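You operate a simulated robot arm through the tools that you are given. There is no shell and no other tool.

Carry out the task below with a simulated two-armed robot. There is one attempt and no reset: what you move stays moved.

## Task
Wipe the valve knob clean, then work it out and back in.
Fine: rub the oil smear off its top with the scrub block and stand the block on the tail plate. Hold the pull valve while you rub and while you pull the knob right out; push it home again. Drop or tip nothing. What is to be rubbed or washed off counts as gone when no trace of it is left.

Only the result counts: the job must be done as asked and must still hold three seconds after the hand-in. Knocking over, shifting, dropping, spilling or breaking anything else fails it.

## Robot
Two 7-joint arms with two-finger parallel grippers on one trunk, on a base that drives. Base frame: it is fixed to the floor where the robot stands at the start and does not move with it; the origin is under the middle of the robot, x ahead of it, y to its left, z up. Lengths are in m, angles in degrees, forces in N, time in s.
The left shoulder is at the start at [0.03, 0.119, 1.085], the right one opposite. With the tool pointing down near the work surface each hand reaches from about 0.24 to 0.68 m from the robot's upright axis, wherever it stands, measured 20 degrees to its own side. Places, roughly: barrel rod [6.5, -3, 1]; box slider [6.3, -3.7, 1]; bump stop [6.5, -3.5, 1]; crank spool [6.5, -3.75, 1]; cup handle [6.5, -3.2, 1]; dome cap [6.5, -3.25, 1]; grease barrel [6.5, -3, 1]; grease cup [6.5, -3.25, 1]; grease tub [6.5, -2, 0.75]; hinge pin [6.5, -2.5, 1]; key switch [6.25, -3.5, 1]; kit tray [6.25, -4, 0.75]; lock nut [6.25, -2.5, 0.75]; nylon bush [6.5, -3.5, 1]; paint tin [6.5, -1.75, 1]; plug nut [6.3, -3.3, 1]. Payload 3.43 kg a hand.
The tool frame of a hand sits at the grasp point between the pads (the TCP): z along the fingers, y along the line on which they close. The tips reach 0.03 m beyond it. The gripper opens to 0.094 m. The fingers are 0.028 m wide and 0.01 m thick; the gripper's body (0.05 by 0.096 m) begins 0.055 m behind the TCP.
Orientation is that of the tool frame in the base frame, as [roll, pitch, yaw] about the fixed x, y, z axes, in that order (R = Rz(yaw) Ry(pitch) Rx(roll)). With the fingers straight down and closing along the base's y, the tool's x points along the base's -x, its y along +y and its z along -z.

## Interface
- The arms move only by the tool jog_arm. It takes "left_series", "right_series" or both (then of equal length, played together; a hand with none holds still); each is a list of rows, each a list of 7 numbers: the turn, a rotation vector about the tool's x, y, z in units of 4 degrees (1.0 is 4 degrees), then the shift along the tool's x, y, z in units of 25 mm (1.0 is 25 mm), then the finger opening in m, from 0 to 0.094. In form: [[ax, ay, az, x, y, z, fingers], ...]. A call has 1 to 20 rows; each row shifts and turns the commanded pose from where the row before left it, along the tool's axes as they then stand. A call with a number of a shift or a turn outside -1 to 1 is refused whole. Each row takes 0.2 s and may step no farther than 0.05 m and 8.6 degrees from the row before; otherwise, or with a gripper value out of range, the whole call is refused. Where a pose cannot be reached the arm comes as near as it can. A force on the tool above 90 N (or 10 N above the force at the start of the call, whichever is more), or a blocked arm, ends the call early, and 0.2 s more pass. Each finger travels about 0.072 m/s and halts on what it meets, pressing with about 35 N; the grip force reading is that of the motor and also rises with nothing between the fingers. The clock runs only during rows and for 0.2 s after the last one: add rows that do not move to give the fingers time. It gives the time, the measured TCP pose, the force on the tool (base axes), the opening and the grip force at its end, in the units of the frame above (readings bear some noise), with the torque about the TCP (base axes, N m) and any sound that the robot's microphone picked up, and new pictures: "pictures" is both (left out), scene, wrist or none (wrist: the cameras of the hands that moved).
- Cameras (640 x 400 px; columns grow to the right, rows downward): "scene" is now at [0.0359, -0.0278, 1.7812]; the picture's right is [-0.38, -0.93, 0.00], its down [-0.77, 0.31, -0.56] and it looks along [0.52, -0.21, -0.83] (base axes); focal length 252 px, centre (320, 200). "left" rides on the left gripper at [0.076, -0.014, -0.103] in its tool frame; the picture's right is [0.18, 0.98, 0.00], its down [-0.75, 0.14, -0.64] and it looks along [-0.63, 0.12, 0.77] (tool axes); focal length 243 px, centre (320, 200). "right" rides on the right gripper at [0.076, 0.014, -0.103] in its tool frame; the picture's right is [-0.18, 0.98, 0.00], its down [-0.75, -0.14, -0.64] and it looks along [-0.63, -0.12, 0.77] (tool axes); focal length 243 px, centre (320, 200). There is no depth. A picture from a camera that has moved, and an enlarged one, comes with that camera's place and axes in the base frame and with its lens.
- slide_trunk(by): slides the trunk up (or, below 0, down) by that many m; the arms and the scene camera ride with it, the base frame stays. It gives what a move gives, with no picture.
- steer(legs): drives the robot by 1 to 6 legs, each [ahead, turn to the left] in m and degrees, along the robot's own axes; the way and the turn of a leg run together, so that a leg with both is an arc; at most 1.5 m and 180 degrees a leg. The arms and the cameras ride along, it lands a little off, and it stops where it bumps. It gives what a move gives, and a new picture of the scene camera.
- pan_tilt(pan, tilt): turns the head with the scene camera to pan (to the left, within 143 degrees either way) and tilt (down, from -29 to 69), counted from straight ahead of the robot. It gives what a move gives, and a new picture of the scene camera.
- inspect(camera, box): a new picture of the part [left, top, right, bottom] of that camera's present view, enlarged. The clock stands still meanwhile.
- finish_job(): hands the job in; it is judged then, once.

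Places have to be worked out from the pictures, the camera data and where the tool is seen. Open the grippers and draw the arms clear of the work before you hand the job in, unless the task says otherwise.

The tools are called after ">>>" as name(argument=value, ...) on one line, values as JSON. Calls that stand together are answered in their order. jog_arm: Moves the arms, as the interface text tells. Its arguments: {"type":"object","properties":{"left_series":{"type":"array"},"right_series":{"type":"array"},"pictures":{"type":"string","enum":["both","scene","wrist","none"]}},"required":[]} The other tools are called the same way: slide_trunk (by) slides the trunk up or down; steer (legs) drives the base; pan_tilt (pan, tilt) turns the head that bears the scene camera; inspect (camera, box) takes an enlarged picture of a part of a camera's view; finish_job () hands the job in.

At the start:

```text
t: 0.0
left_tool_pos: [0.3581, 0.0613, 1.3362]
left_ee_rot: [-179.9, 0.1, -179.9]
left_force: [-0.7, 0.0, -0.7]
left_moment: [0.03, -0.01, 0.01]
left_gripper_width: 0.0942
left_gripper_force: 0.0
right_tool_pos: [0.3208, -0.2861, 1.3327]
right_ee_rot: [180.0, 0.0, -180.0]
right_force: [1.0, -0.1, -0.2]
right_moment: [-0.04, 0.0, 0.0]
right_gripper_width: 0.0938
right_gripper_force: 0.1
trunk travel left (down, up): [-0.35, 0.06]
robot x, y, heading: [0.0046, -0.0012, -0.1]
head pan, tilt: [-22.2, 55.9]
```

scene: 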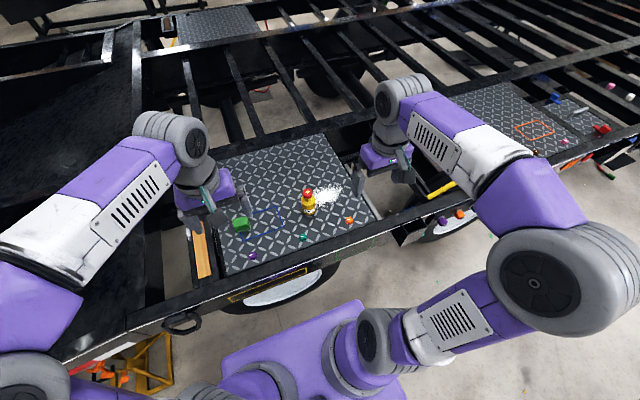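
right: 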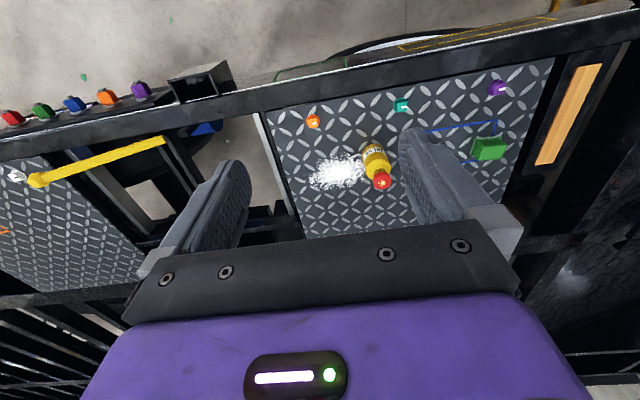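
left: 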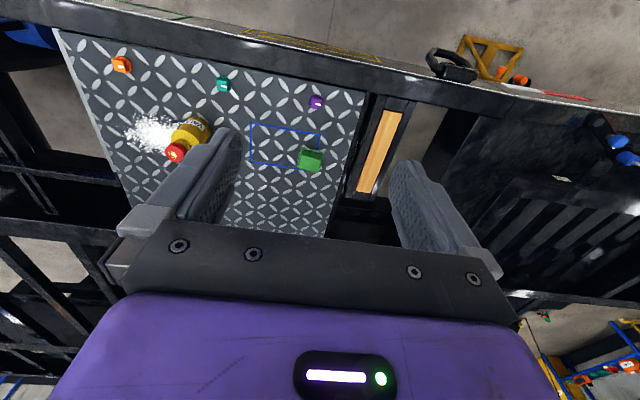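

The pictures show a tread plate in front of the robot with a yellow bottle, a green block and small knobs. I enlarge parts of the scene view to identify things.

>>> inspect(camera="scene", box=[200, 120, 400, 300])

>>> inspect(camera="scene", box=[420, 60, 640, 240])

>>> inspect(camera="right", box=[240, 40, 640, 240])

>>> inspect(camera="right", box=[0, 60, 260, 260])

```text
2.22 times, centred on (300, 210) of scene
camera zoom: at [0.0359, -0.0278, 1.7812], right [-0.38, -0.93, 0.0], down [-0.77, 0.31, -0.56], along [0.52, -0.21, -0.83], focal length 559 px, centre (364, 178)
```

zoom: 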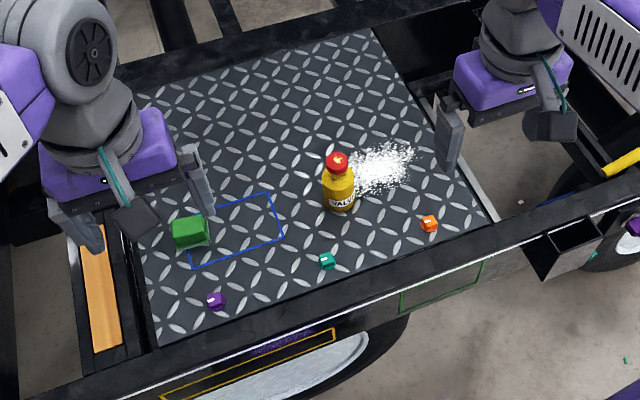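

```text
2.22 times, centred on (530, 150) of scene
camera zoom: at [0.0359, -0.0278, 1.7812], right [-0.38, -0.93, 0.0], down [-0.77, 0.31, -0.56], along [0.52, -0.21, -0.83], focal length 559 px, centre (-147, 311)
```

zoom: 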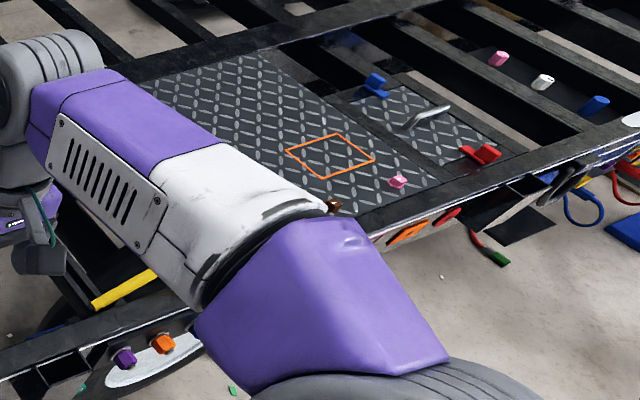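

```text
1.60 times, centred on (440, 140) of right
camera zoom: at [0.2437, -0.2713, 1.4358], right [0.18, 0.98, 0.0], down [0.75, -0.14, 0.64], along [0.63, -0.12, -0.77], focal length 388 px, centre (128, 296)
```

zoom: 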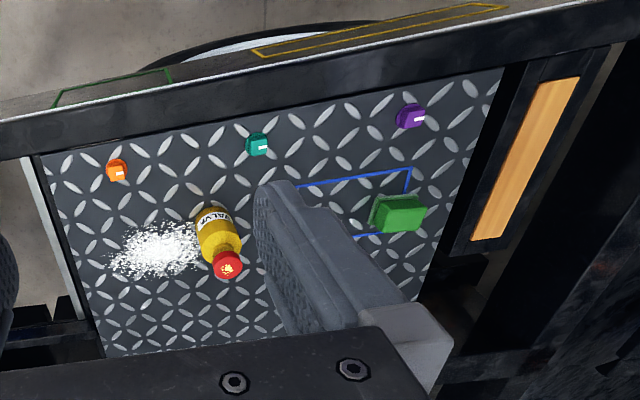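

```text
2.00 times, centred on (130, 160) of right
camera zoom: at [0.2437, -0.2713, 1.4358], right [0.18, 0.98, 0.0], down [0.75, -0.14, 0.64], along [0.63, -0.12, -0.77], focal length 485 px, centre (700, 280)
```

zoom: 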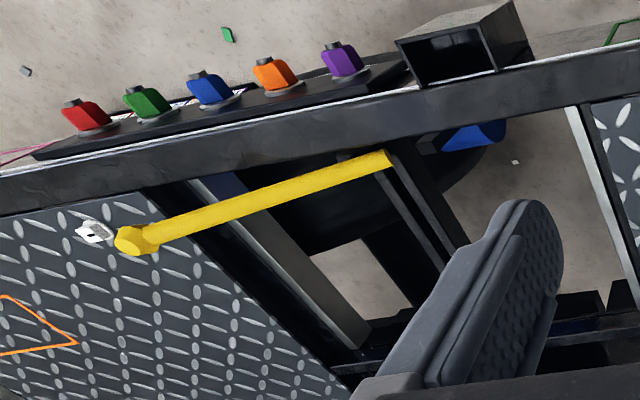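

The yellow body is labelled VALVE with a red knob carrying a smear; the green block is presumably the scrub block. I look for labels that tell which plate is the tail plate.

>>> inspect(camera="scene", box=[225, 260, 325, 310])

>>> inspect(camera="scene", box=[280, 170, 360, 220])

>>> inspect(camera="scene", box=[225, 200, 305, 270])

>>> inspect(camera="scene", box=[320, 220, 400, 270])

>>> inspect(camera="scene", box=[120, 0, 320, 120])

>>> pan_tilt(pan=-60, tilt=40)

```text
6.40 times, centred on (275, 285) of scene
camera zoom: at [0.0359, -0.0278, 1.7812], right [-0.38, -0.93, 0.0], down [-0.77, 0.31, -0.56], along [0.52, -0.21, -0.83], focal length 1610 px, centre (608, -344)
```

zoom: 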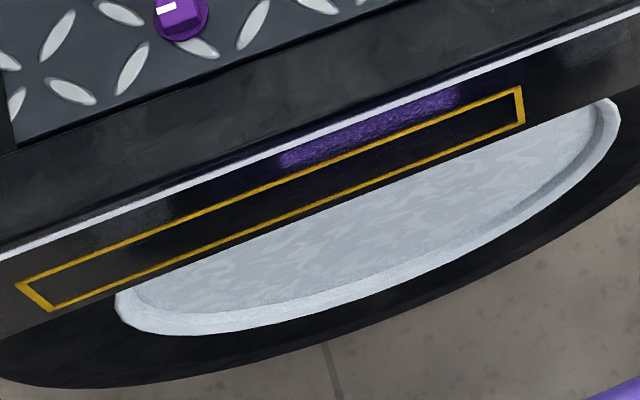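

```text
8.00 times, centred on (320, 195) of scene
camera zoom: at [0.0359, -0.0278, 1.7812], right [-0.38, -0.93, 0.0], down [-0.77, 0.31, -0.56], along [0.52, -0.21, -0.83], focal length 2012 px, centre (320, 240)
```

zoom: 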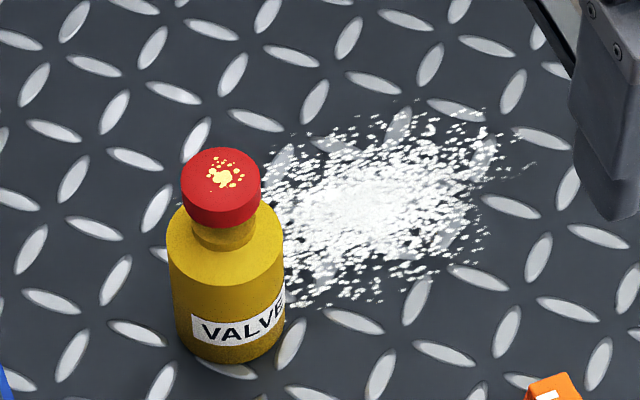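

```text
5.71 times, centred on (265, 235) of scene
camera zoom: at [0.0359, -0.0278, 1.7812], right [-0.38, -0.93, 0.0], down [-0.77, 0.31, -0.56], along [0.52, -0.21, -0.83], focal length 1437 px, centre (634, 0)
```

zoom: 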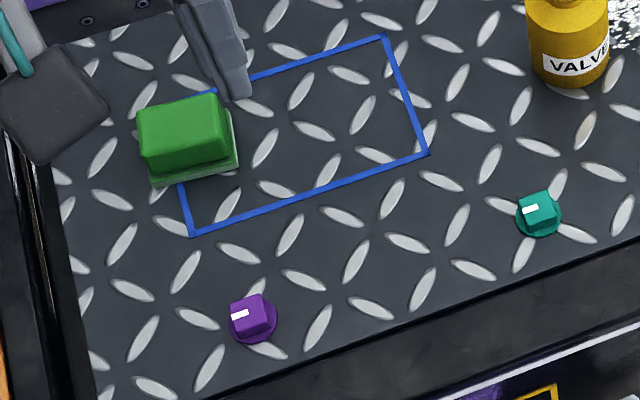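

```text
8.00 times, centred on (360, 245) of scene
camera zoom: at [0.0359, -0.0278, 1.7812], right [-0.38, -0.93, 0.0], down [-0.77, 0.31, -0.56], along [0.52, -0.21, -0.83], focal length 2012 px, centre (0, -160)
```

zoom: 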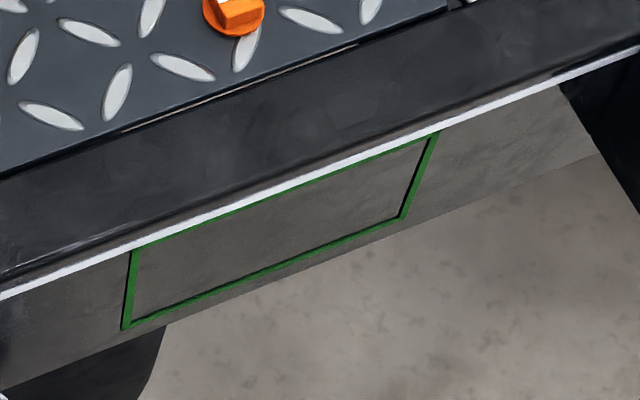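

```text
3.20 times, centred on (220, 60) of scene
camera zoom: at [0.0359, -0.0278, 1.7812], right [-0.38, -0.93, 0.0], down [-0.77, 0.31, -0.56], along [0.52, -0.21, -0.83], focal length 805 px, centre (640, 648)
```

zoom: 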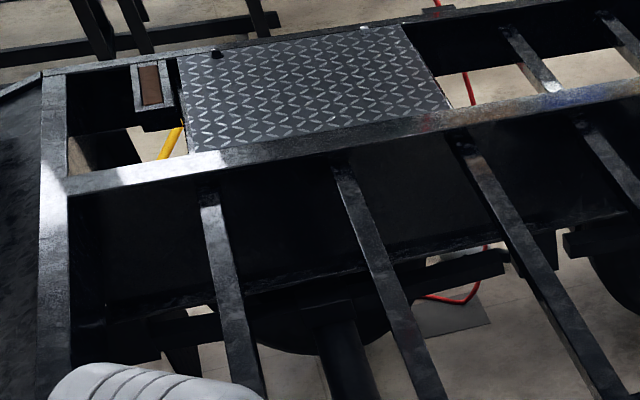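

```text
t: 1.0
left_tool_pos: [0.3592, 0.0614, 1.3368]
left_ee_rot: [180.0, 0.0, 179.9]
left_force: [0.5, 0.0, 0.2]
left_moment: [0.03, 0.05, -0.03]
left_gripper_width: 0.0941
left_gripper_force: 0.0
right_tool_pos: [0.3203, -0.2858, 1.3333]
right_ee_rot: [-180.0, 0.0, -179.9]
right_force: [1.0, -0.8, -0.1]
right_moment: [0.0, 0.0, -0.04]
right_gripper_width: 0.0942
right_gripper_force: 0.0
trunk travel left (down, up): [-0.35, 0.06]
robot x, y, heading: [0.002, 0.0033, 0.1]
head pan, tilt: [-60.0, 40.0]
camera scene: at [0.0126, -0.0745, 1.8029], right [-0.87, -0.5, 0.0], down [-0.32, 0.56, -0.77], along [0.38, -0.66, -0.64], focal length 252 px, centre (320, 200)
```

scene: 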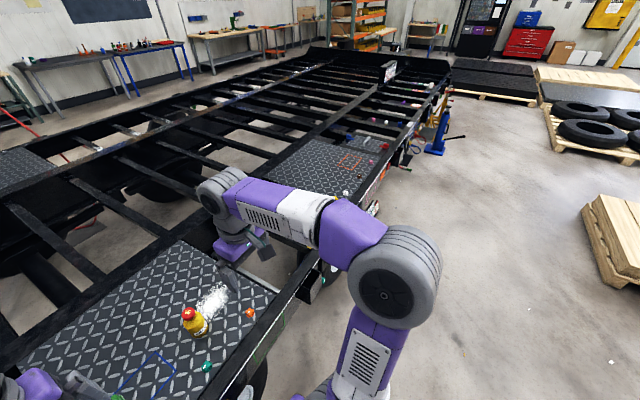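

The truck frame stretches away to the right with more plates along it. I zoom in on those to find the tail plate.

>>> inspect(camera="scene", box=[260, 110, 420, 210])

>>> inspect(camera="scene", box=[340, 40, 460, 160])

>>> inspect(camera="scene", box=[240, 30, 460, 140])

>>> inspect(camera="scene", box=[0, 0, 240, 150])

```text
4.00 times, centred on (340, 160) of scene
camera zoom: at [0.0126, -0.0745, 1.8029], right [-0.87, -0.5, 0.0], down [-0.32, 0.56, -0.77], along [0.38, -0.66, -0.64], focal length 1006 px, centre (240, 360)
```

zoom: 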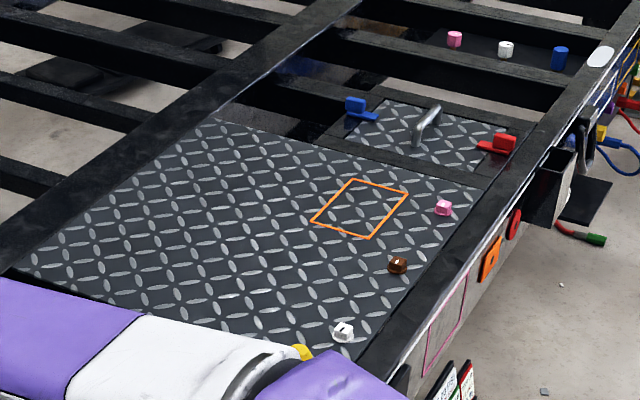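

```text
3.33 times, centred on (400, 100) of scene
camera zoom: at [0.0126, -0.0745, 1.8029], right [-0.87, -0.5, 0.0], down [-0.32, 0.56, -0.77], along [0.38, -0.66, -0.64], focal length 838 px, centre (53, 533)
```

zoom: 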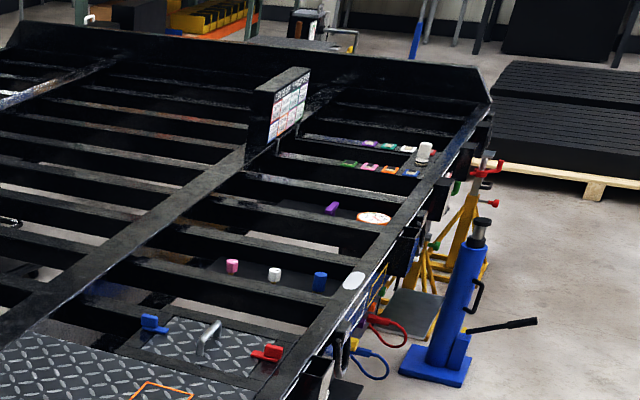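

```text
2.91 times, centred on (350, 85) of scene
camera zoom: at [0.0126, -0.0745, 1.8029], right [-0.87, -0.5, 0.0], down [-0.32, 0.56, -0.77], along [0.38, -0.66, -0.64], focal length 732 px, centre (233, 534)
```

zoom: 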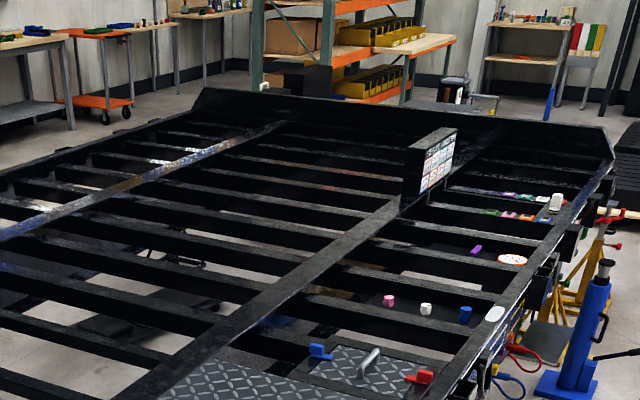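

```text
2.67 times, centred on (120, 75) of scene
camera zoom: at [0.0126, -0.0745, 1.8029], right [-0.87, -0.5, 0.0], down [-0.32, 0.56, -0.77], along [0.38, -0.66, -0.64], focal length 671 px, centre (853, 533)
```

zoom: 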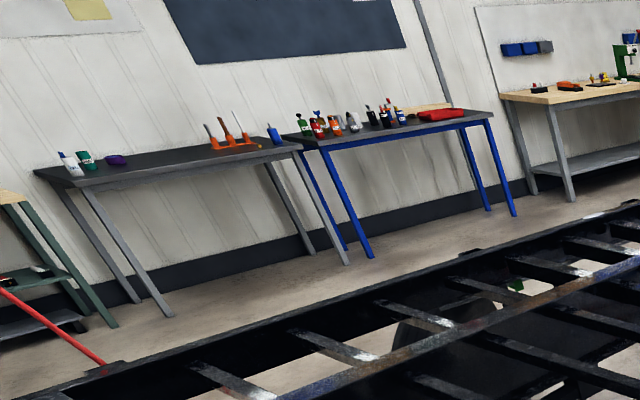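

There's a sign board on the frame with a grid of pictures; it may name places. I zoom in on it and on the rear plate's hardware.

>>> inspect(camera="scene", box=[375, 50, 405, 90])

>>> inspect(camera="scene", box=[390, 70, 460, 120])

>>> inspect(camera="scene", box=[360, 110, 440, 170])

>>> inspect(camera="scene", box=[320, 140, 420, 220])

```text
10.00 times, centred on (390, 70) of scene
camera zoom: at [0.0126, -0.0745, 1.8029], right [-0.87, -0.5, 0.0], down [-0.32, 0.56, -0.77], along [0.38, -0.66, -0.64], focal length 2515 px, centre (-380, 1500)
```

zoom: 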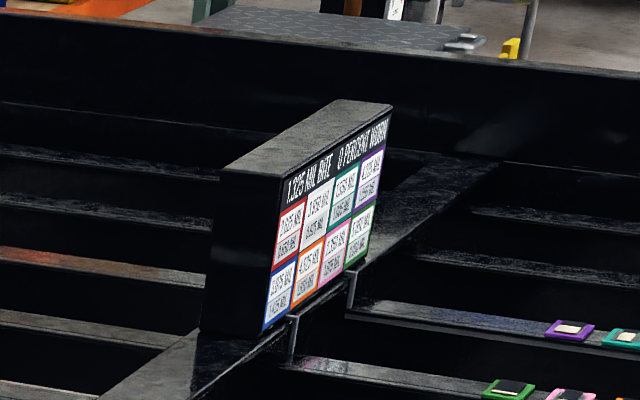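

```text
8.00 times, centred on (425, 95) of scene
camera zoom: at [0.0126, -0.0745, 1.8029], right [-0.87, -0.5, 0.0], down [-0.32, 0.56, -0.77], along [0.38, -0.66, -0.64], focal length 2012 px, centre (-520, 1040)
```

zoom: 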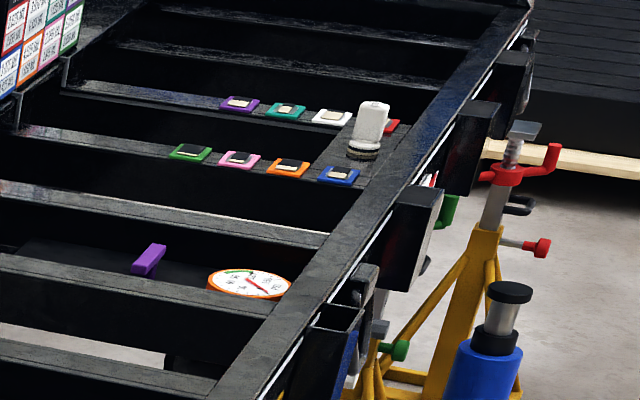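

```text
6.67 times, centred on (400, 140) of scene
camera zoom: at [0.0126, -0.0745, 1.8029], right [-0.87, -0.5, 0.0], down [-0.32, 0.56, -0.77], along [0.38, -0.66, -0.64], focal length 1677 px, centre (-213, 600)
```

zoom: 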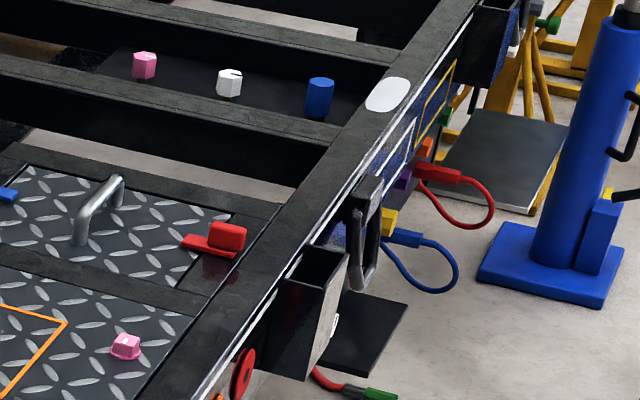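

```text
5.00 times, centred on (370, 180) of scene
camera zoom: at [0.0126, -0.0745, 1.8029], right [-0.87, -0.5, 0.0], down [-0.32, 0.56, -0.77], along [0.38, -0.66, -0.64], focal length 1257 px, centre (70, 300)
```

zoom: 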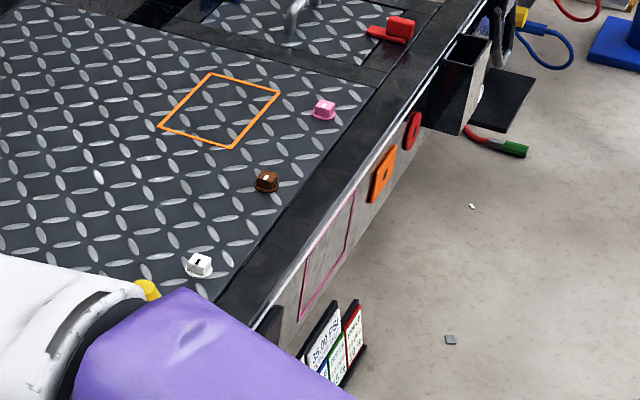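

Two tread plates, a small hatch and another plate across. I look to the left and straight ahead to tell which end is the tail.

>>> pan_tilt(pan=50, tilt=30)

>>> pan_tilt(pan=0, tilt=30)

>>> pan_tilt(pan=-120, tilt=20)

```text
t: 2.9
left_tool_pos: [0.3583, 0.0616, 1.3367]
left_ee_rot: [-179.9, 0.0, -180.0]
left_force: [0.1, -0.9, 0.5]
left_moment: [0.0, 0.06, -0.01]
left_gripper_width: 0.0943
left_gripper_force: 0.1
right_tool_pos: [0.3219, -0.2858, 1.3321]
right_ee_rot: [-180.0, 0.0, -180.0]
right_force: [-0.1, -0.4, 0.5]
right_moment: [0.01, 0.0, -0.01]
right_gripper_width: 0.0941
right_gripper_force: 0.0
trunk travel left (down, up): [-0.35, 0.06]
robot x, y, heading: [-0.0017, 0.0037, -0.0]
head pan, tilt: [50.0, 30.0]
camera scene: at [0.0282, 0.0683, 1.8183], right [0.77, -0.64, 0.0], down [-0.32, -0.38, -0.87], along [0.56, 0.66, -0.5], focal length 252 px, centre (320, 200)
```

scene: 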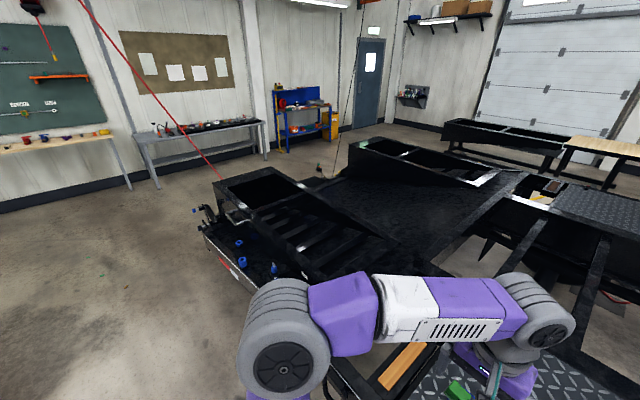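

```text
t: 4.1
left_tool_pos: [0.358, 0.0612, 1.3354]
left_ee_rot: [179.9, -0.1, -179.8]
left_force: [-0.6, -0.2, 0.9]
left_moment: [0.0, 0.01, -0.02]
left_gripper_width: 0.0942
left_gripper_force: 0.0
right_tool_pos: [0.3207, -0.2849, 1.3316]
right_ee_rot: [-180.0, 0.0, 180.0]
right_force: [1.1, 0.1, -0.3]
right_moment: [-0.01, -0.07, 0.0]
right_gripper_width: 0.0937
right_gripper_force: 0.1
trunk travel left (down, up): [-0.35, 0.06]
robot x, y, heading: [0.0008, -0.0013, 0.0]
head pan, tilt: [0.0, 30.0]
camera scene: at [0.0604, -0.0008, 1.8183], right [0.0, -1.0, 0.0], down [-0.5, 0.0, -0.87], along [0.87, 0.0, -0.5], focal length 252 px, centre (320, 200)
```

scene: 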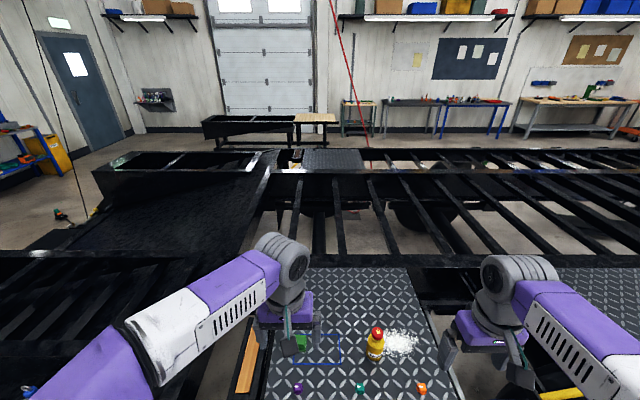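

```text
t: 6.1
left_tool_pos: [0.3574, 0.0613, 1.3356]
left_ee_rot: [-179.9, 0.0, 180.0]
left_force: [0.4, -0.1, 0.6]
left_moment: [0.03, -0.01, -0.03]
left_gripper_width: 0.0939
left_gripper_force: 0.1
right_tool_pos: [0.32, -0.287, 1.3341]
right_ee_rot: [180.0, 0.1, 179.9]
right_force: [0.2, 0.5, 0.3]
right_moment: [-0.01, 0.0, 0.0]
right_gripper_width: 0.0937
right_gripper_force: 0.1
trunk travel left (down, up): [-0.35, 0.06]
robot x, y, heading: [0.0015, -0.0004, 0.0]
head pan, tilt: [-120.0, 20.0]
camera scene: at [-0.0765, -0.0816, 1.8343], right [-0.87, 0.5, 0.0], down [0.17, 0.3, -0.94], along [-0.47, -0.81, -0.34], focal length 252 px, centre (320, 200)
```

scene: 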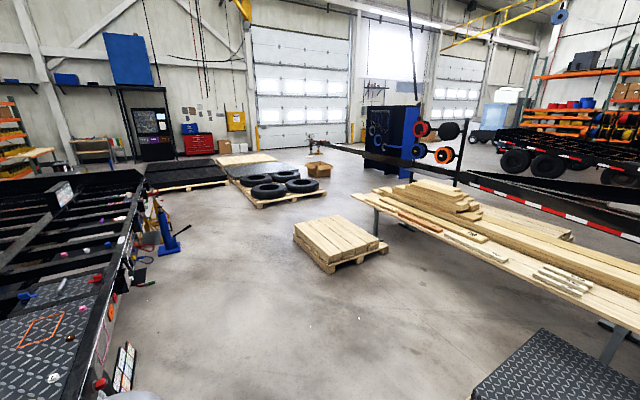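

The stand-up ramps and tail end look to be on the left, the bulkhead on the right. I zoom around the left end for any label or plate that could be called the tail plate.

>>> pan_tilt(pan=55, tilt=45)

>>> inspect(camera="scene", box=[160, 60, 340, 200])

>>> inspect(camera="scene", box=[300, 60, 560, 220])

>>> inspect(camera="scene", box=[480, 60, 640, 180])

```text
t: 8.7
left_tool_pos: [0.3585, 0.0619, 1.3359]
left_ee_rot: [180.0, 0.0, -180.0]
left_force: [-0.1, -0.2, 0.9]
left_moment: [-0.03, -0.04, 0.01]
left_gripper_width: 0.0939
left_gripper_force: 0.1
right_tool_pos: [0.3211, -0.2864, 1.3321]
right_ee_rot: [-180.0, 0.0, 180.0]
right_force: [0.6, 0.2, 0.2]
right_moment: [-0.03, 0.0, -0.03]
right_gripper_width: 0.0939
right_gripper_force: 0.0
trunk travel left (down, up): [-0.35, 0.06]
robot x, y, heading: [-0.0035, -0.0009, -0.0]
head pan, tilt: [55.0, 45.0]
camera scene: at [0.0167, 0.0657, 1.7957], right [0.82, -0.57, 0.0], down [-0.41, -0.58, -0.71], along [0.41, 0.58, -0.71], focal length 252 px, centre (320, 200)
```

scene: 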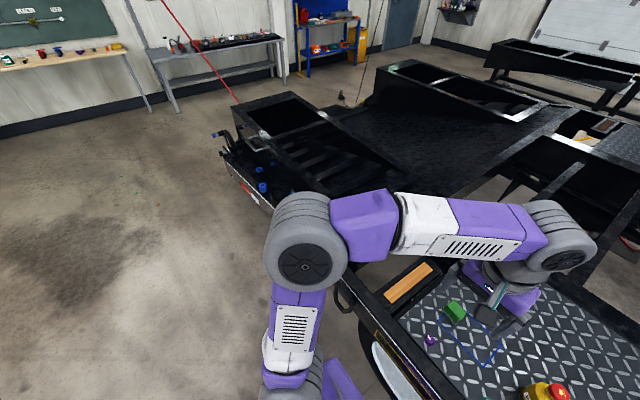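

```text
2.86 times, centred on (250, 130) of scene
camera zoom: at [0.0167, 0.0657, 1.7957], right [0.82, -0.57, 0.0], down [-0.41, -0.58, -0.71], along [0.41, 0.58, -0.71], focal length 718 px, centre (520, 400)
```

zoom: 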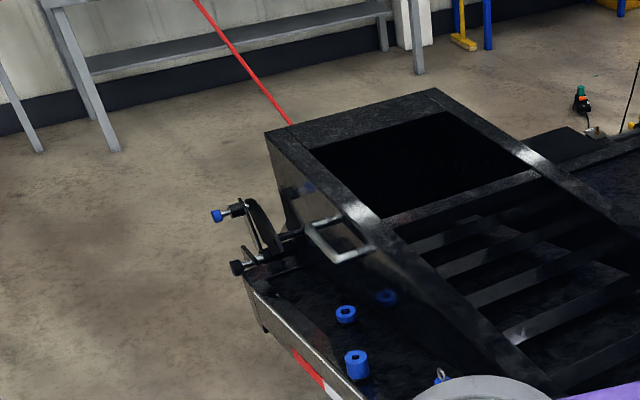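

```text
2.46 times, centred on (430, 140) of scene
camera zoom: at [0.0167, 0.0657, 1.7957], right [0.82, -0.57, 0.0], down [-0.41, -0.58, -0.71], along [0.41, 0.58, -0.71], focal length 619 px, centre (49, 348)
```

zoom: 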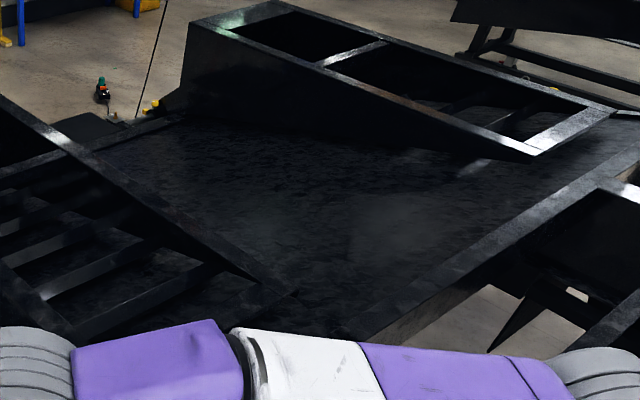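

```text
3.33 times, centred on (560, 120) of scene
camera zoom: at [0.0167, 0.0657, 1.7957], right [0.82, -0.57, 0.0], down [-0.41, -0.58, -0.71], along [0.41, 0.58, -0.71], focal length 838 px, centre (-480, 467)
```

zoom: 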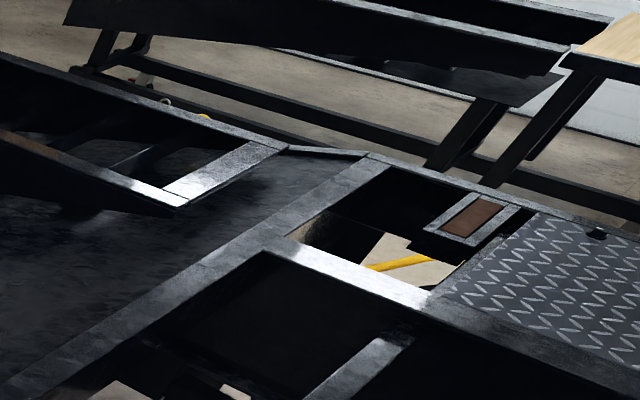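

The tail (ramps, beavertail) is to the left, so the tread plate in front, nearest that end, is the tail plate. From two views I place the knob top near [0.576, -0.195, 1.00], the plate near z 0.86 and the green block near [0.59, 0.08, 0.905]. I look down to check the room in front of the robot.

>>> pan_tilt(pan=0, tilt=69)

>>> inspect(camera="scene", box=[240, 0, 440, 130])

```text
t: 10.0
left_tool_pos: [0.3581, 0.0605, 1.3358]
left_ee_rot: [-180.0, 0.0, 179.9]
left_force: [-0.2, -0.2, 1.4]
left_moment: [0.03, -0.01, -0.03]
left_gripper_width: 0.0937
left_gripper_force: 0.1
right_tool_pos: [0.3202, -0.2874, 1.333]
right_ee_rot: [-180.0, 0.0, -180.0]
right_force: [0.7, -0.4, 0.4]
right_moment: [0.01, -0.03, -0.01]
right_gripper_width: 0.0939
right_gripper_force: 0.1
trunk travel left (down, up): [-0.35, 0.06]
robot x, y, heading: [0.0013, -0.0008, -0.2]
head pan, tilt: [0.0, 68.8]
camera scene: at [0.0259, -0.0008, 1.7668], right [0.0, -1.0, 0.0], down [-0.93, 0.0, -0.36], along [0.36, 0.0, -0.93], focal length 252 px, centre (320, 200)
```

scene: 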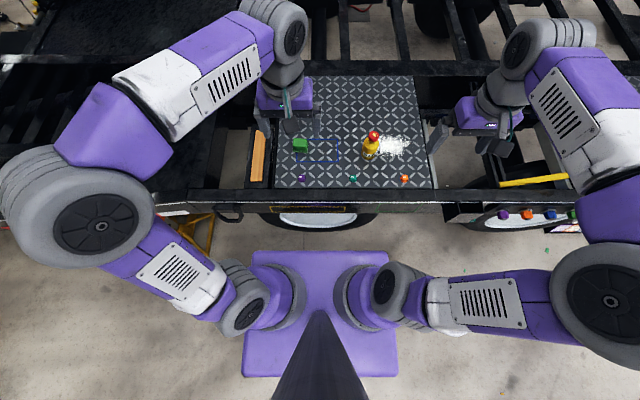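

```text
3.08 times, centred on (340, 65) of scene
camera zoom: at [0.0259, -0.0008, 1.7668], right [0.0, -1.0, 0.0], down [-0.93, 0.0, -0.36], along [0.36, 0.0, -0.93], focal length 774 px, centre (258, 615)
```

zoom: 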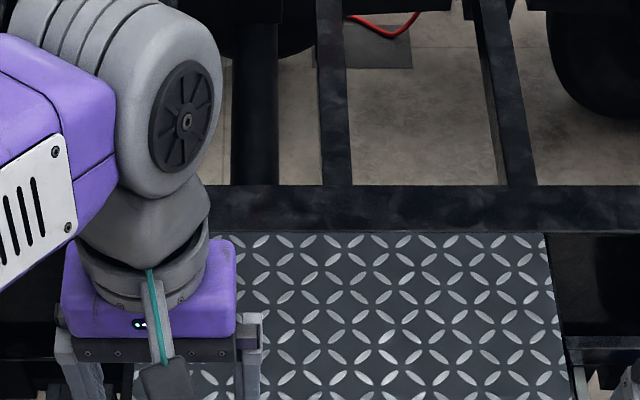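

Both arms have their elbows out and there's little room to drive, so I plan: the right hand takes the block and rubs, the left holds the valve from the front left. First I swing the left hand aside and bring the right hand above the block for a look.

>>> jog_arm(left_series=[[0, 0, 0, 0.2, 1, 0, 0.094], [0, 0, 0, 0.2, 1, 0, 0.094], [0, 0, 0, 0.2, 1, 0, 0.094], [0, 0, 0, 0.2, 1, 0, 0.094], [0, 0, 0, 0.2, 1, 0, 0.094], [0, 0, 0, 0.2, 1, 0, 0.094], [0, 0, 0, 0.2, 1, 0, 0.094], [0, 0, 0, 0.2, 1, 0, 0.094], [0, 0, 0, 0.2, 1, 0, 0.094], [0, 0, 0, 0.2, 1, 0, 0.094], [0, 0, 0, 0.2, 1, 0, 0.094], [0, 0, 0, 0, 0, 0, 0.094], [0, 0, 0, 0, 0, 0, 0.094], [0, 0, 0, 0, 0, 0, 0.094], [0, 0, 0, 0, 0, 0, 0.094]], right_series=[[0, 0, 0, -0.5, 0.9, 0, 0.094], [0, 0, 0, -0.5, 0.9, 0, 0.094], [0, 0, 0, -0.5, 0.9, 0, 0.094], [0, 0, 0, -0.7, 0.97, 0.5, 0.094], [0, 0, 0, -0.7, 0.97, 0.5, 0.094], [0, 0, 0, -0.7, 0.97, 0.5, 0.094], [0, 0, 0, -0.7, 0.97, 0.7, 0.094], [0, 0, 0, -0.7, 0.97, 0.7, 0.094], [0, 0, 0, -0.7, 0.97, 0.7, 0.094], [0, 0, 0, -0.7, 0.97, 0.7, 0.094], [0, 0, 0, -0.7, 0.97, 0.7, 0.094], [0, 0, 0, -0.7, 0.97, 0.7, 0.094], [0, 0, 0, -0.7, 0.97, 0.7, 0.094], [0, 0, 0, -0.7, 0.97, 0.7, 0.094], [0, 0, 0, -0.7, 0.9, 0.5, 0.094]])

```text
t: 13.2
left_tool_pos: [0.3038, 0.3383, 1.3353]
left_ee_rot: [-179.9, 0.0, 180.0]
left_force: [-0.4, -0.5, 0.4]
left_moment: [-0.03, -0.03, -0.04]
left_gripper_width: 0.0937
left_gripper_force: 0.1
right_tool_pos: [0.5698, 0.0719, 1.1411]
right_ee_rot: [179.9, 0.0, 180.0]
right_force: [0.6, -0.1, 1.5]
right_moment: [0.0, 0.01, -0.03]
right_gripper_width: 0.0942
right_gripper_force: 0.0
trunk travel left (down, up): [-0.35, 0.06]
robot x, y, heading: [0.001, 0.005, -0.0]
head pan, tilt: [0.0, 68.8]
camera scene: at [0.0267, 0.0002, 1.7668], right [0.0, -1.0, 0.0], down [-0.93, 0.0, -0.36], along [0.36, 0.0, -0.93], focal length 252 px, centre (320, 200)
camera right: at [0.4926, 0.0868, 1.2443], right [0.18, 0.98, 0.0], down [0.75, -0.14, 0.64], along [0.63, -0.12, -0.77], focal length 243 px, centre (320, 200)
camera left: at [0.2262, 0.3228, 1.4392], right [-0.18, 0.98, 0.0], down [0.75, 0.14, 0.64], along [0.63, 0.12, -0.77], focal length 243 px, centre (320, 200)
```

scene: 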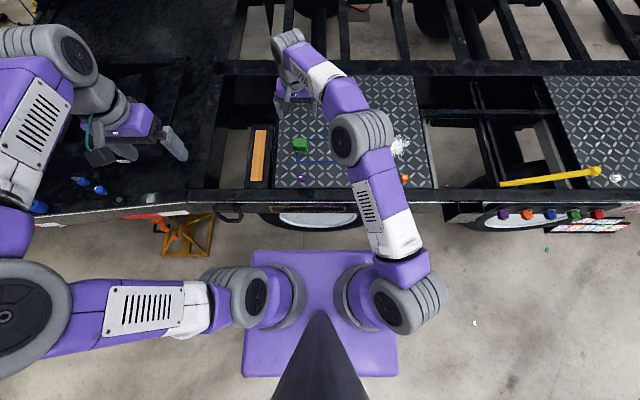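
right: 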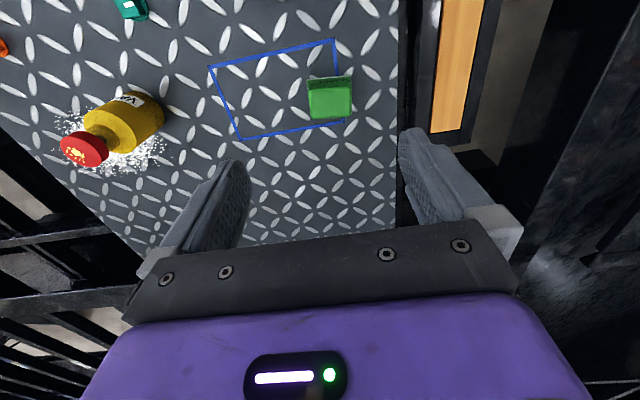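
left: 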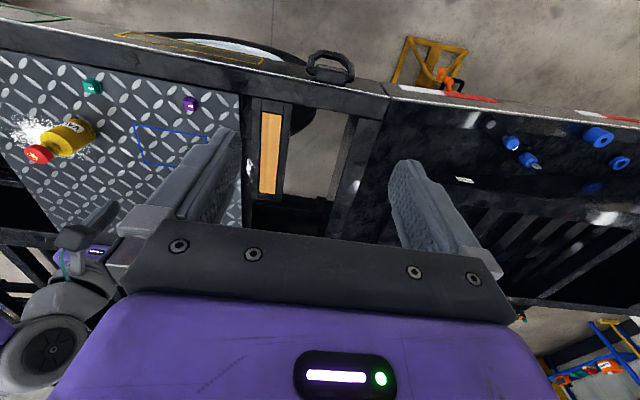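

The right camera now sees the block clearly. I enlarge it to get its size, its pad side and its place.

>>> inspect(camera="right", box=[270, 50, 390, 150])

>>> inspect(camera="scene", box=[260, 110, 420, 200])

>>> inspect(camera="right", box=[40, 70, 200, 190])

```text
4.00 times, centred on (330, 100) of right
camera zoom: at [0.4926, 0.0868, 1.2443], right [0.18, 0.98, 0.0], down [0.75, -0.14, 0.64], along [0.63, -0.12, -0.77], focal length 970 px, centre (280, 600)
```

zoom: 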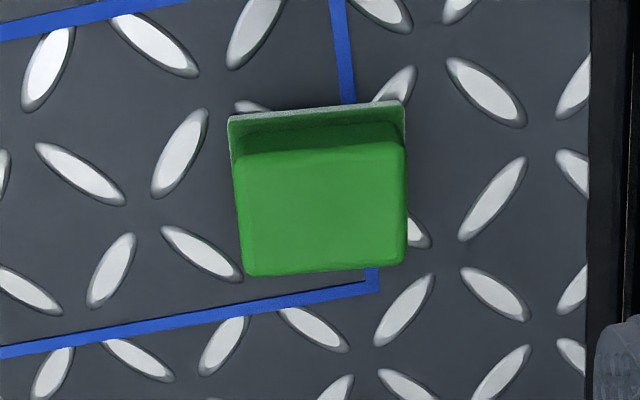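

```text
4.00 times, centred on (340, 155) of scene
camera zoom: at [0.0267, 0.0002, 1.7668], right [0.0, -1.0, 0.0], down [-0.93, 0.0, -0.36], along [0.36, 0.0, -0.93], focal length 1006 px, centre (240, 380)
```

zoom: 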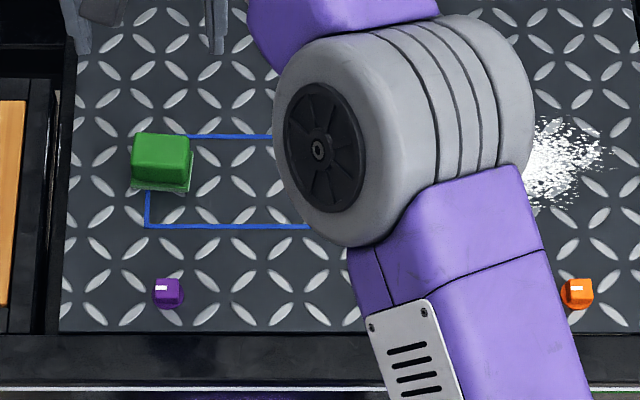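

```text
3.33 times, centred on (120, 130) of right
camera zoom: at [0.4926, 0.0868, 1.2443], right [0.18, 0.98, 0.0], down [0.75, -0.14, 0.64], along [0.63, -0.12, -0.77], focal length 809 px, centre (987, 433)
```

zoom: 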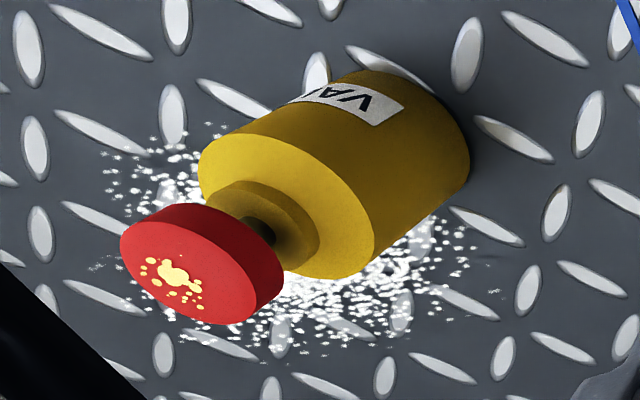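

The block is about 0.055 (along y) by 0.04 by 0.045 m, turned about 5° clockwise, pad side down, centred near [0.599, 0.080] with its top near z 0.92. I descend partway above it with a 5° turn to check alignment.

>>> jog_arm(right_series=[[0, 0, 0, -0.2, 0.05, 0.9, 0.094], [0, 0, 0, -0.2, 0.05, 0.9, 0.094], [0, 0, 0, -0.2, 0.05, 0.9, 0.094], [0, 0, 0, -0.2, 0.05, 0.9, 0.094], [0, 0, 0, -0.2, 0.05, 0.9, 0.094], [0, 0, 0.62, -0.2, 0.05, 0.5, 0.094], [0, 0, 0.63, 0, 0, 0, 0.094], [0, 0, 0, 0, 0, 0, 0.094]])

```text
t: 15.0
left_tool_pos: [0.3022, 0.3363, 1.3361]
left_ee_rot: [180.0, -0.1, -180.0]
left_force: [-0.3, 0.3, 0.3]
left_moment: [-0.02, 0.01, 0.0]
left_gripper_width: 0.094
left_gripper_force: 0.1
right_tool_pos: [0.598, 0.0777, 1.0181]
right_ee_rot: [-180.0, -0.1, 175.0]
right_force: [0.1, -0.4, -0.1]
right_moment: [-0.01, 0.0, 0.0]
right_gripper_width: 0.0942
right_gripper_force: 0.1
trunk travel left (down, up): [-0.35, 0.06]
robot x, y, heading: [0.0028, 0.0013, -0.0]
head pan, tilt: [0.0, 68.8]
camera scene: at [0.0261, -0.0008, 1.7668], right [0.0, -1.0, 0.0], down [-0.93, 0.0, -0.36], along [0.36, 0.0, -0.93], focal length 252 px, centre (320, 200)
camera right: at [0.5224, 0.0984, 1.1214], right [0.27, 0.96, 0.0], down [0.74, -0.21, 0.64], along [0.62, -0.17, -0.77], focal length 243 px, centre (320, 200)
```

scene: 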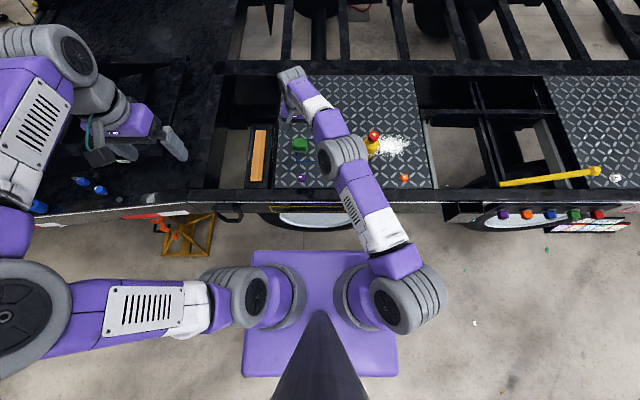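
right: 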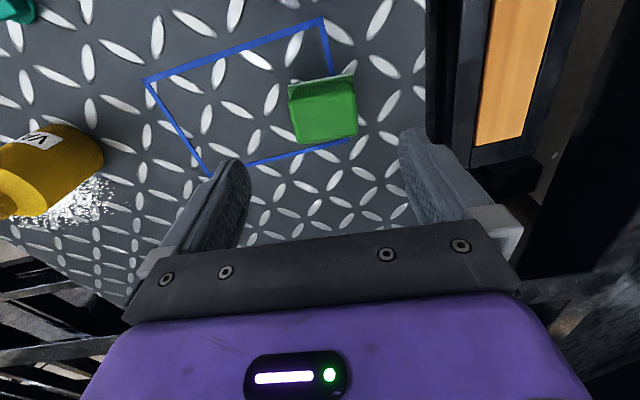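

The block is aligned with the jaws, about 4 mm to the +y of centre. I go down to TCP z ≈ 0.917 with a 4 mm correction.

>>> jog_arm(right_series=[[0, 0, 0, 0, 0.16, 0.8, 0.094], [0, 0, 0, 0, 0, 0.8, 0.094], [0, 0, 0, 0, 0, 0.8, 0.094], [0, 0, 0, 0, 0, 0.8, 0.094], [0, 0, 0, 0, 0, 0.8, 0.094], [0, 0, 0, 0, 0, 0, 0.094]])

>>> inspect(camera="right", box=[200, 100, 460, 260])

>>> inspect(camera="scene", box=[260, 100, 380, 190])

```text
t: 16.4
left_tool_pos: [0.3021, 0.3368, 1.3369]
left_ee_rot: [180.0, -0.1, -180.0]
left_force: [-0.3, 0.9, -0.6]
left_moment: [0.01, 0.04, -0.01]
left_gripper_width: 0.094
left_gripper_force: 0.2
right_tool_pos: [0.5909, 0.0791, 0.9189]
right_ee_rot: [179.9, 0.1, 175.0]
right_force: [0.1, -0.4, 0.2]
right_moment: [-0.01, 0.02, 0.0]
right_gripper_width: 0.0941
right_gripper_force: 0.1
right hand out of reach, approached as far as the arm can: row 2, 4
trunk travel left (down, up): [-0.35, 0.06]
robot x, y, heading: [-0.0014, 0.0021, -0.2]
head pan, tilt: [0.0, 68.8]
camera scene: at [0.0258, -0.0008, 1.7668], right [0.0, -1.0, 0.0], down [-0.93, 0.0, -0.36], along [0.36, 0.0, -0.93], focal length 252 px, centre (320, 200)
camera right: at [0.5152, 0.0996, 1.0217], right [0.27, 0.96, 0.0], down [0.74, -0.21, 0.64], along [0.62, -0.17, -0.77], focal length 243 px, centre (320, 200)
```

scene: 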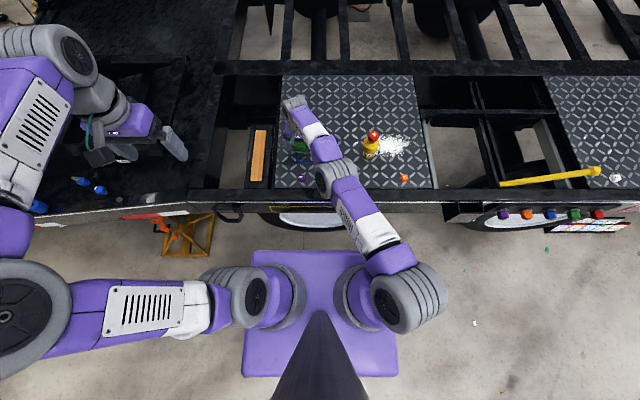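
right: 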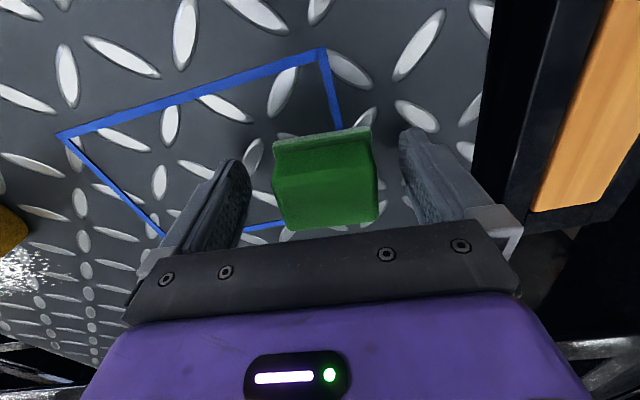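

```text
2.46 times, centred on (330, 180) of right
camera zoom: at [0.5152, 0.0996, 1.0217], right [0.27, 0.96, 0.0], down [0.74, -0.21, 0.64], along [0.62, -0.17, -0.77], focal length 597 px, centre (295, 249)
```

zoom: 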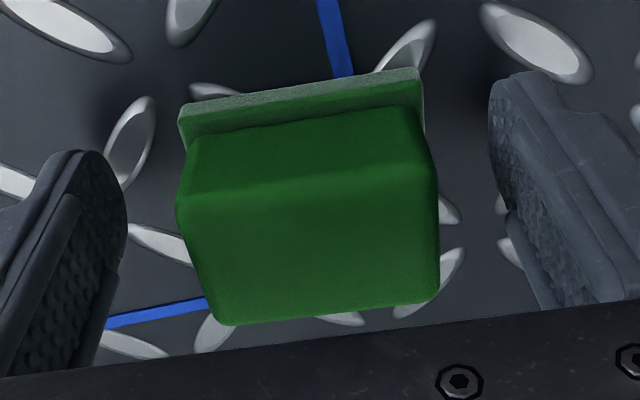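

```text
4.44 times, centred on (320, 145) of scene
camera zoom: at [0.0258, -0.0008, 1.7668], right [0.0, -1.0, 0.0], down [-0.93, 0.0, -0.36], along [0.36, 0.0, -0.93], focal length 1118 px, centre (320, 444)
```

zoom: 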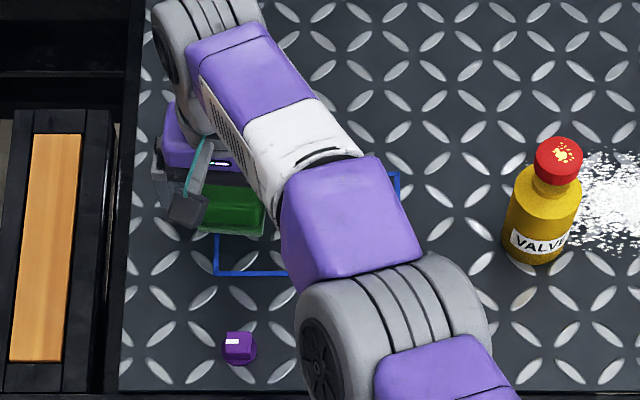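

The hand is about 8 mm short in x at its reach limit, but the pads still cover most of the block's side. I close on it.

>>> jog_arm(right_series=[[0, 0, 0, 0, 0, 0, 0.07], [0, 0, 0, 0, 0, 0, 0.05], [0, 0, 0, 0, 0, 0, 0.04], [0, 0, 0, 0, 0, 0, 0.03], [0, 0, 0, 0, 0, 0, 0.03]], pictures="wrist")

```text
t: 17.6
left_tool_pos: [0.3014, 0.3361, 1.3359]
left_ee_rot: [179.9, 0.0, -180.0]
left_force: [0.5, -0.2, -0.3]
left_moment: [0.01, -0.03, -0.01]
left_gripper_width: 0.094
left_gripper_force: 0.1
right_tool_pos: [0.5908, 0.0799, 0.9182]
right_ee_rot: [179.8, 0.1, 175.0]
right_force: [-0.3, 0.2, -0.1]
right_moment: [-0.01, 0.01, 0.02]
right_gripper_width: 0.0596
right_gripper_force: 34.8
trunk travel left (down, up): [-0.35, 0.06]
robot x, y, heading: [-0.001, 0.0055, 0.0]
head pan, tilt: [0.0, 68.8]
camera right: at [0.5153, 0.0996, 1.0218], right [0.27, 0.96, 0.0], down [0.74, -0.21, 0.64], along [0.62, -0.17, -0.77], focal length 243 px, centre (320, 200)
```

right: 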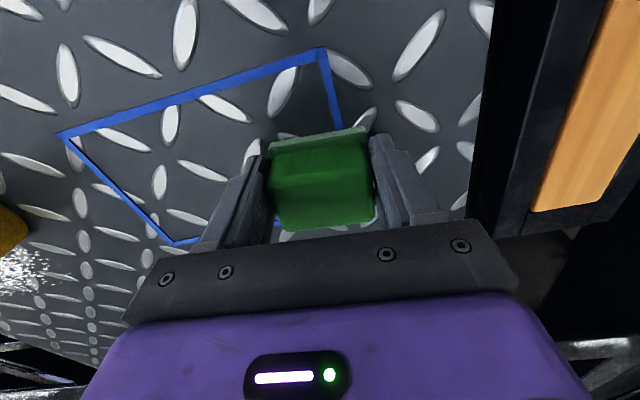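

The grip is firm at 0.060 m opening. I check where the pads bear on the block before lifting.

>>> inspect(camera="right", box=[230, 110, 430, 240])

```text
3.08 times, centred on (330, 175) of right
camera zoom: at [0.5153, 0.0996, 1.0218], right [0.27, 0.96, 0.0], down [0.74, -0.21, 0.64], along [0.62, -0.17, -0.77], focal length 746 px, centre (289, 277)
```

zoom: 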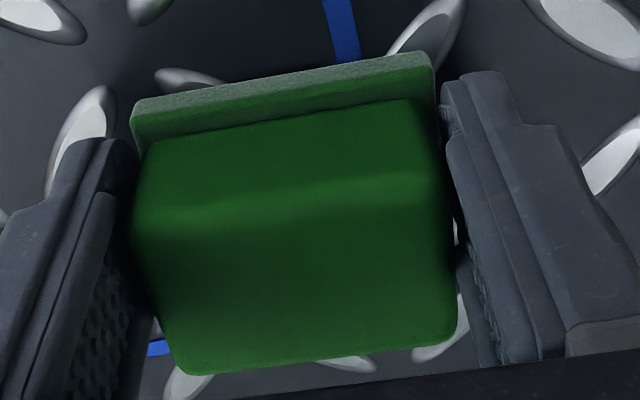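

The pads hold the green body above the pad layer. I lift gently 5 cm and look.

>>> jog_arm(right_series=[[0, 0, 0, 0, 0, -0.4, 0.03], [0, 0, 0, 0, 0, -0.4, 0.03], [0, 0, 0, 0, 0, -0.6, 0.03], [0, 0, 0, 0, 0, -0.6, 0.03], [0, 0, 0, 0, 0, 0, 0.03]], pictures="both")

```text
t: 18.8
left_tool_pos: [0.3015, 0.3358, 1.3366]
left_ee_rot: [180.0, -0.1, 179.9]
left_force: [-0.2, 0.1, 0.0]
left_moment: [0.0, 0.01, -0.04]
left_gripper_width: 0.0939
left_gripper_force: 0.0
right_tool_pos: [0.5924, 0.0812, 0.9677]
right_ee_rot: [-179.9, -0.1, 174.9]
right_force: [1.1, -0.3, -0.5]
right_moment: [0.03, 0.01, 0.0]
right_gripper_width: 0.0595
right_gripper_force: 34.6
trunk travel left (down, up): [-0.35, 0.06]
robot x, y, heading: [0.0013, -0.0011, -0.1]
head pan, tilt: [0.0, 68.8]
camera scene: at [0.0261, -0.0009, 1.7668], right [0.0, -1.0, 0.0], down [-0.93, 0.0, -0.36], along [0.36, 0.0, -0.93], focal length 252 px, centre (320, 200)
camera right: at [0.5182, 0.1019, 1.0705], right [0.27, 0.96, 0.0], down [0.74, -0.21, 0.64], along [0.62, -0.17, -0.77], focal length 243 px, centre (320, 200)
```

scene: 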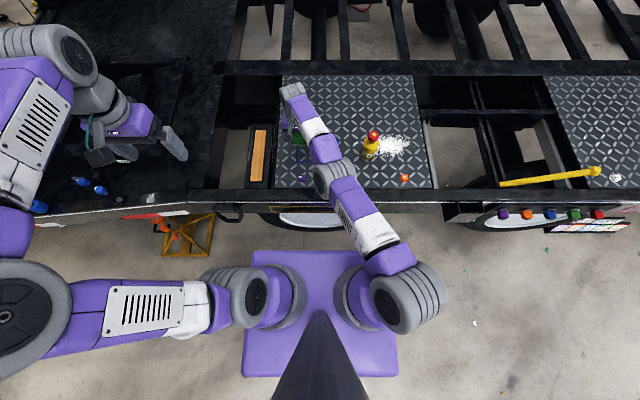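
right: 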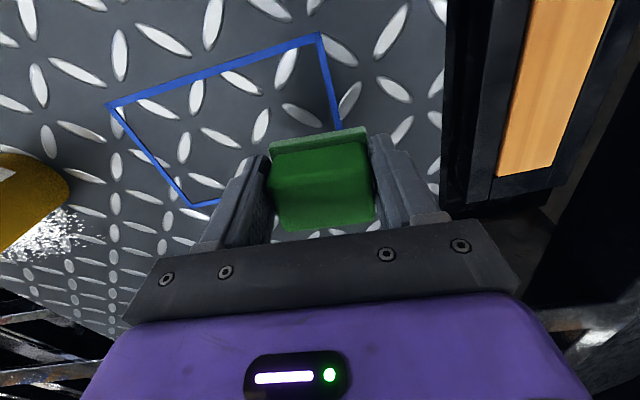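

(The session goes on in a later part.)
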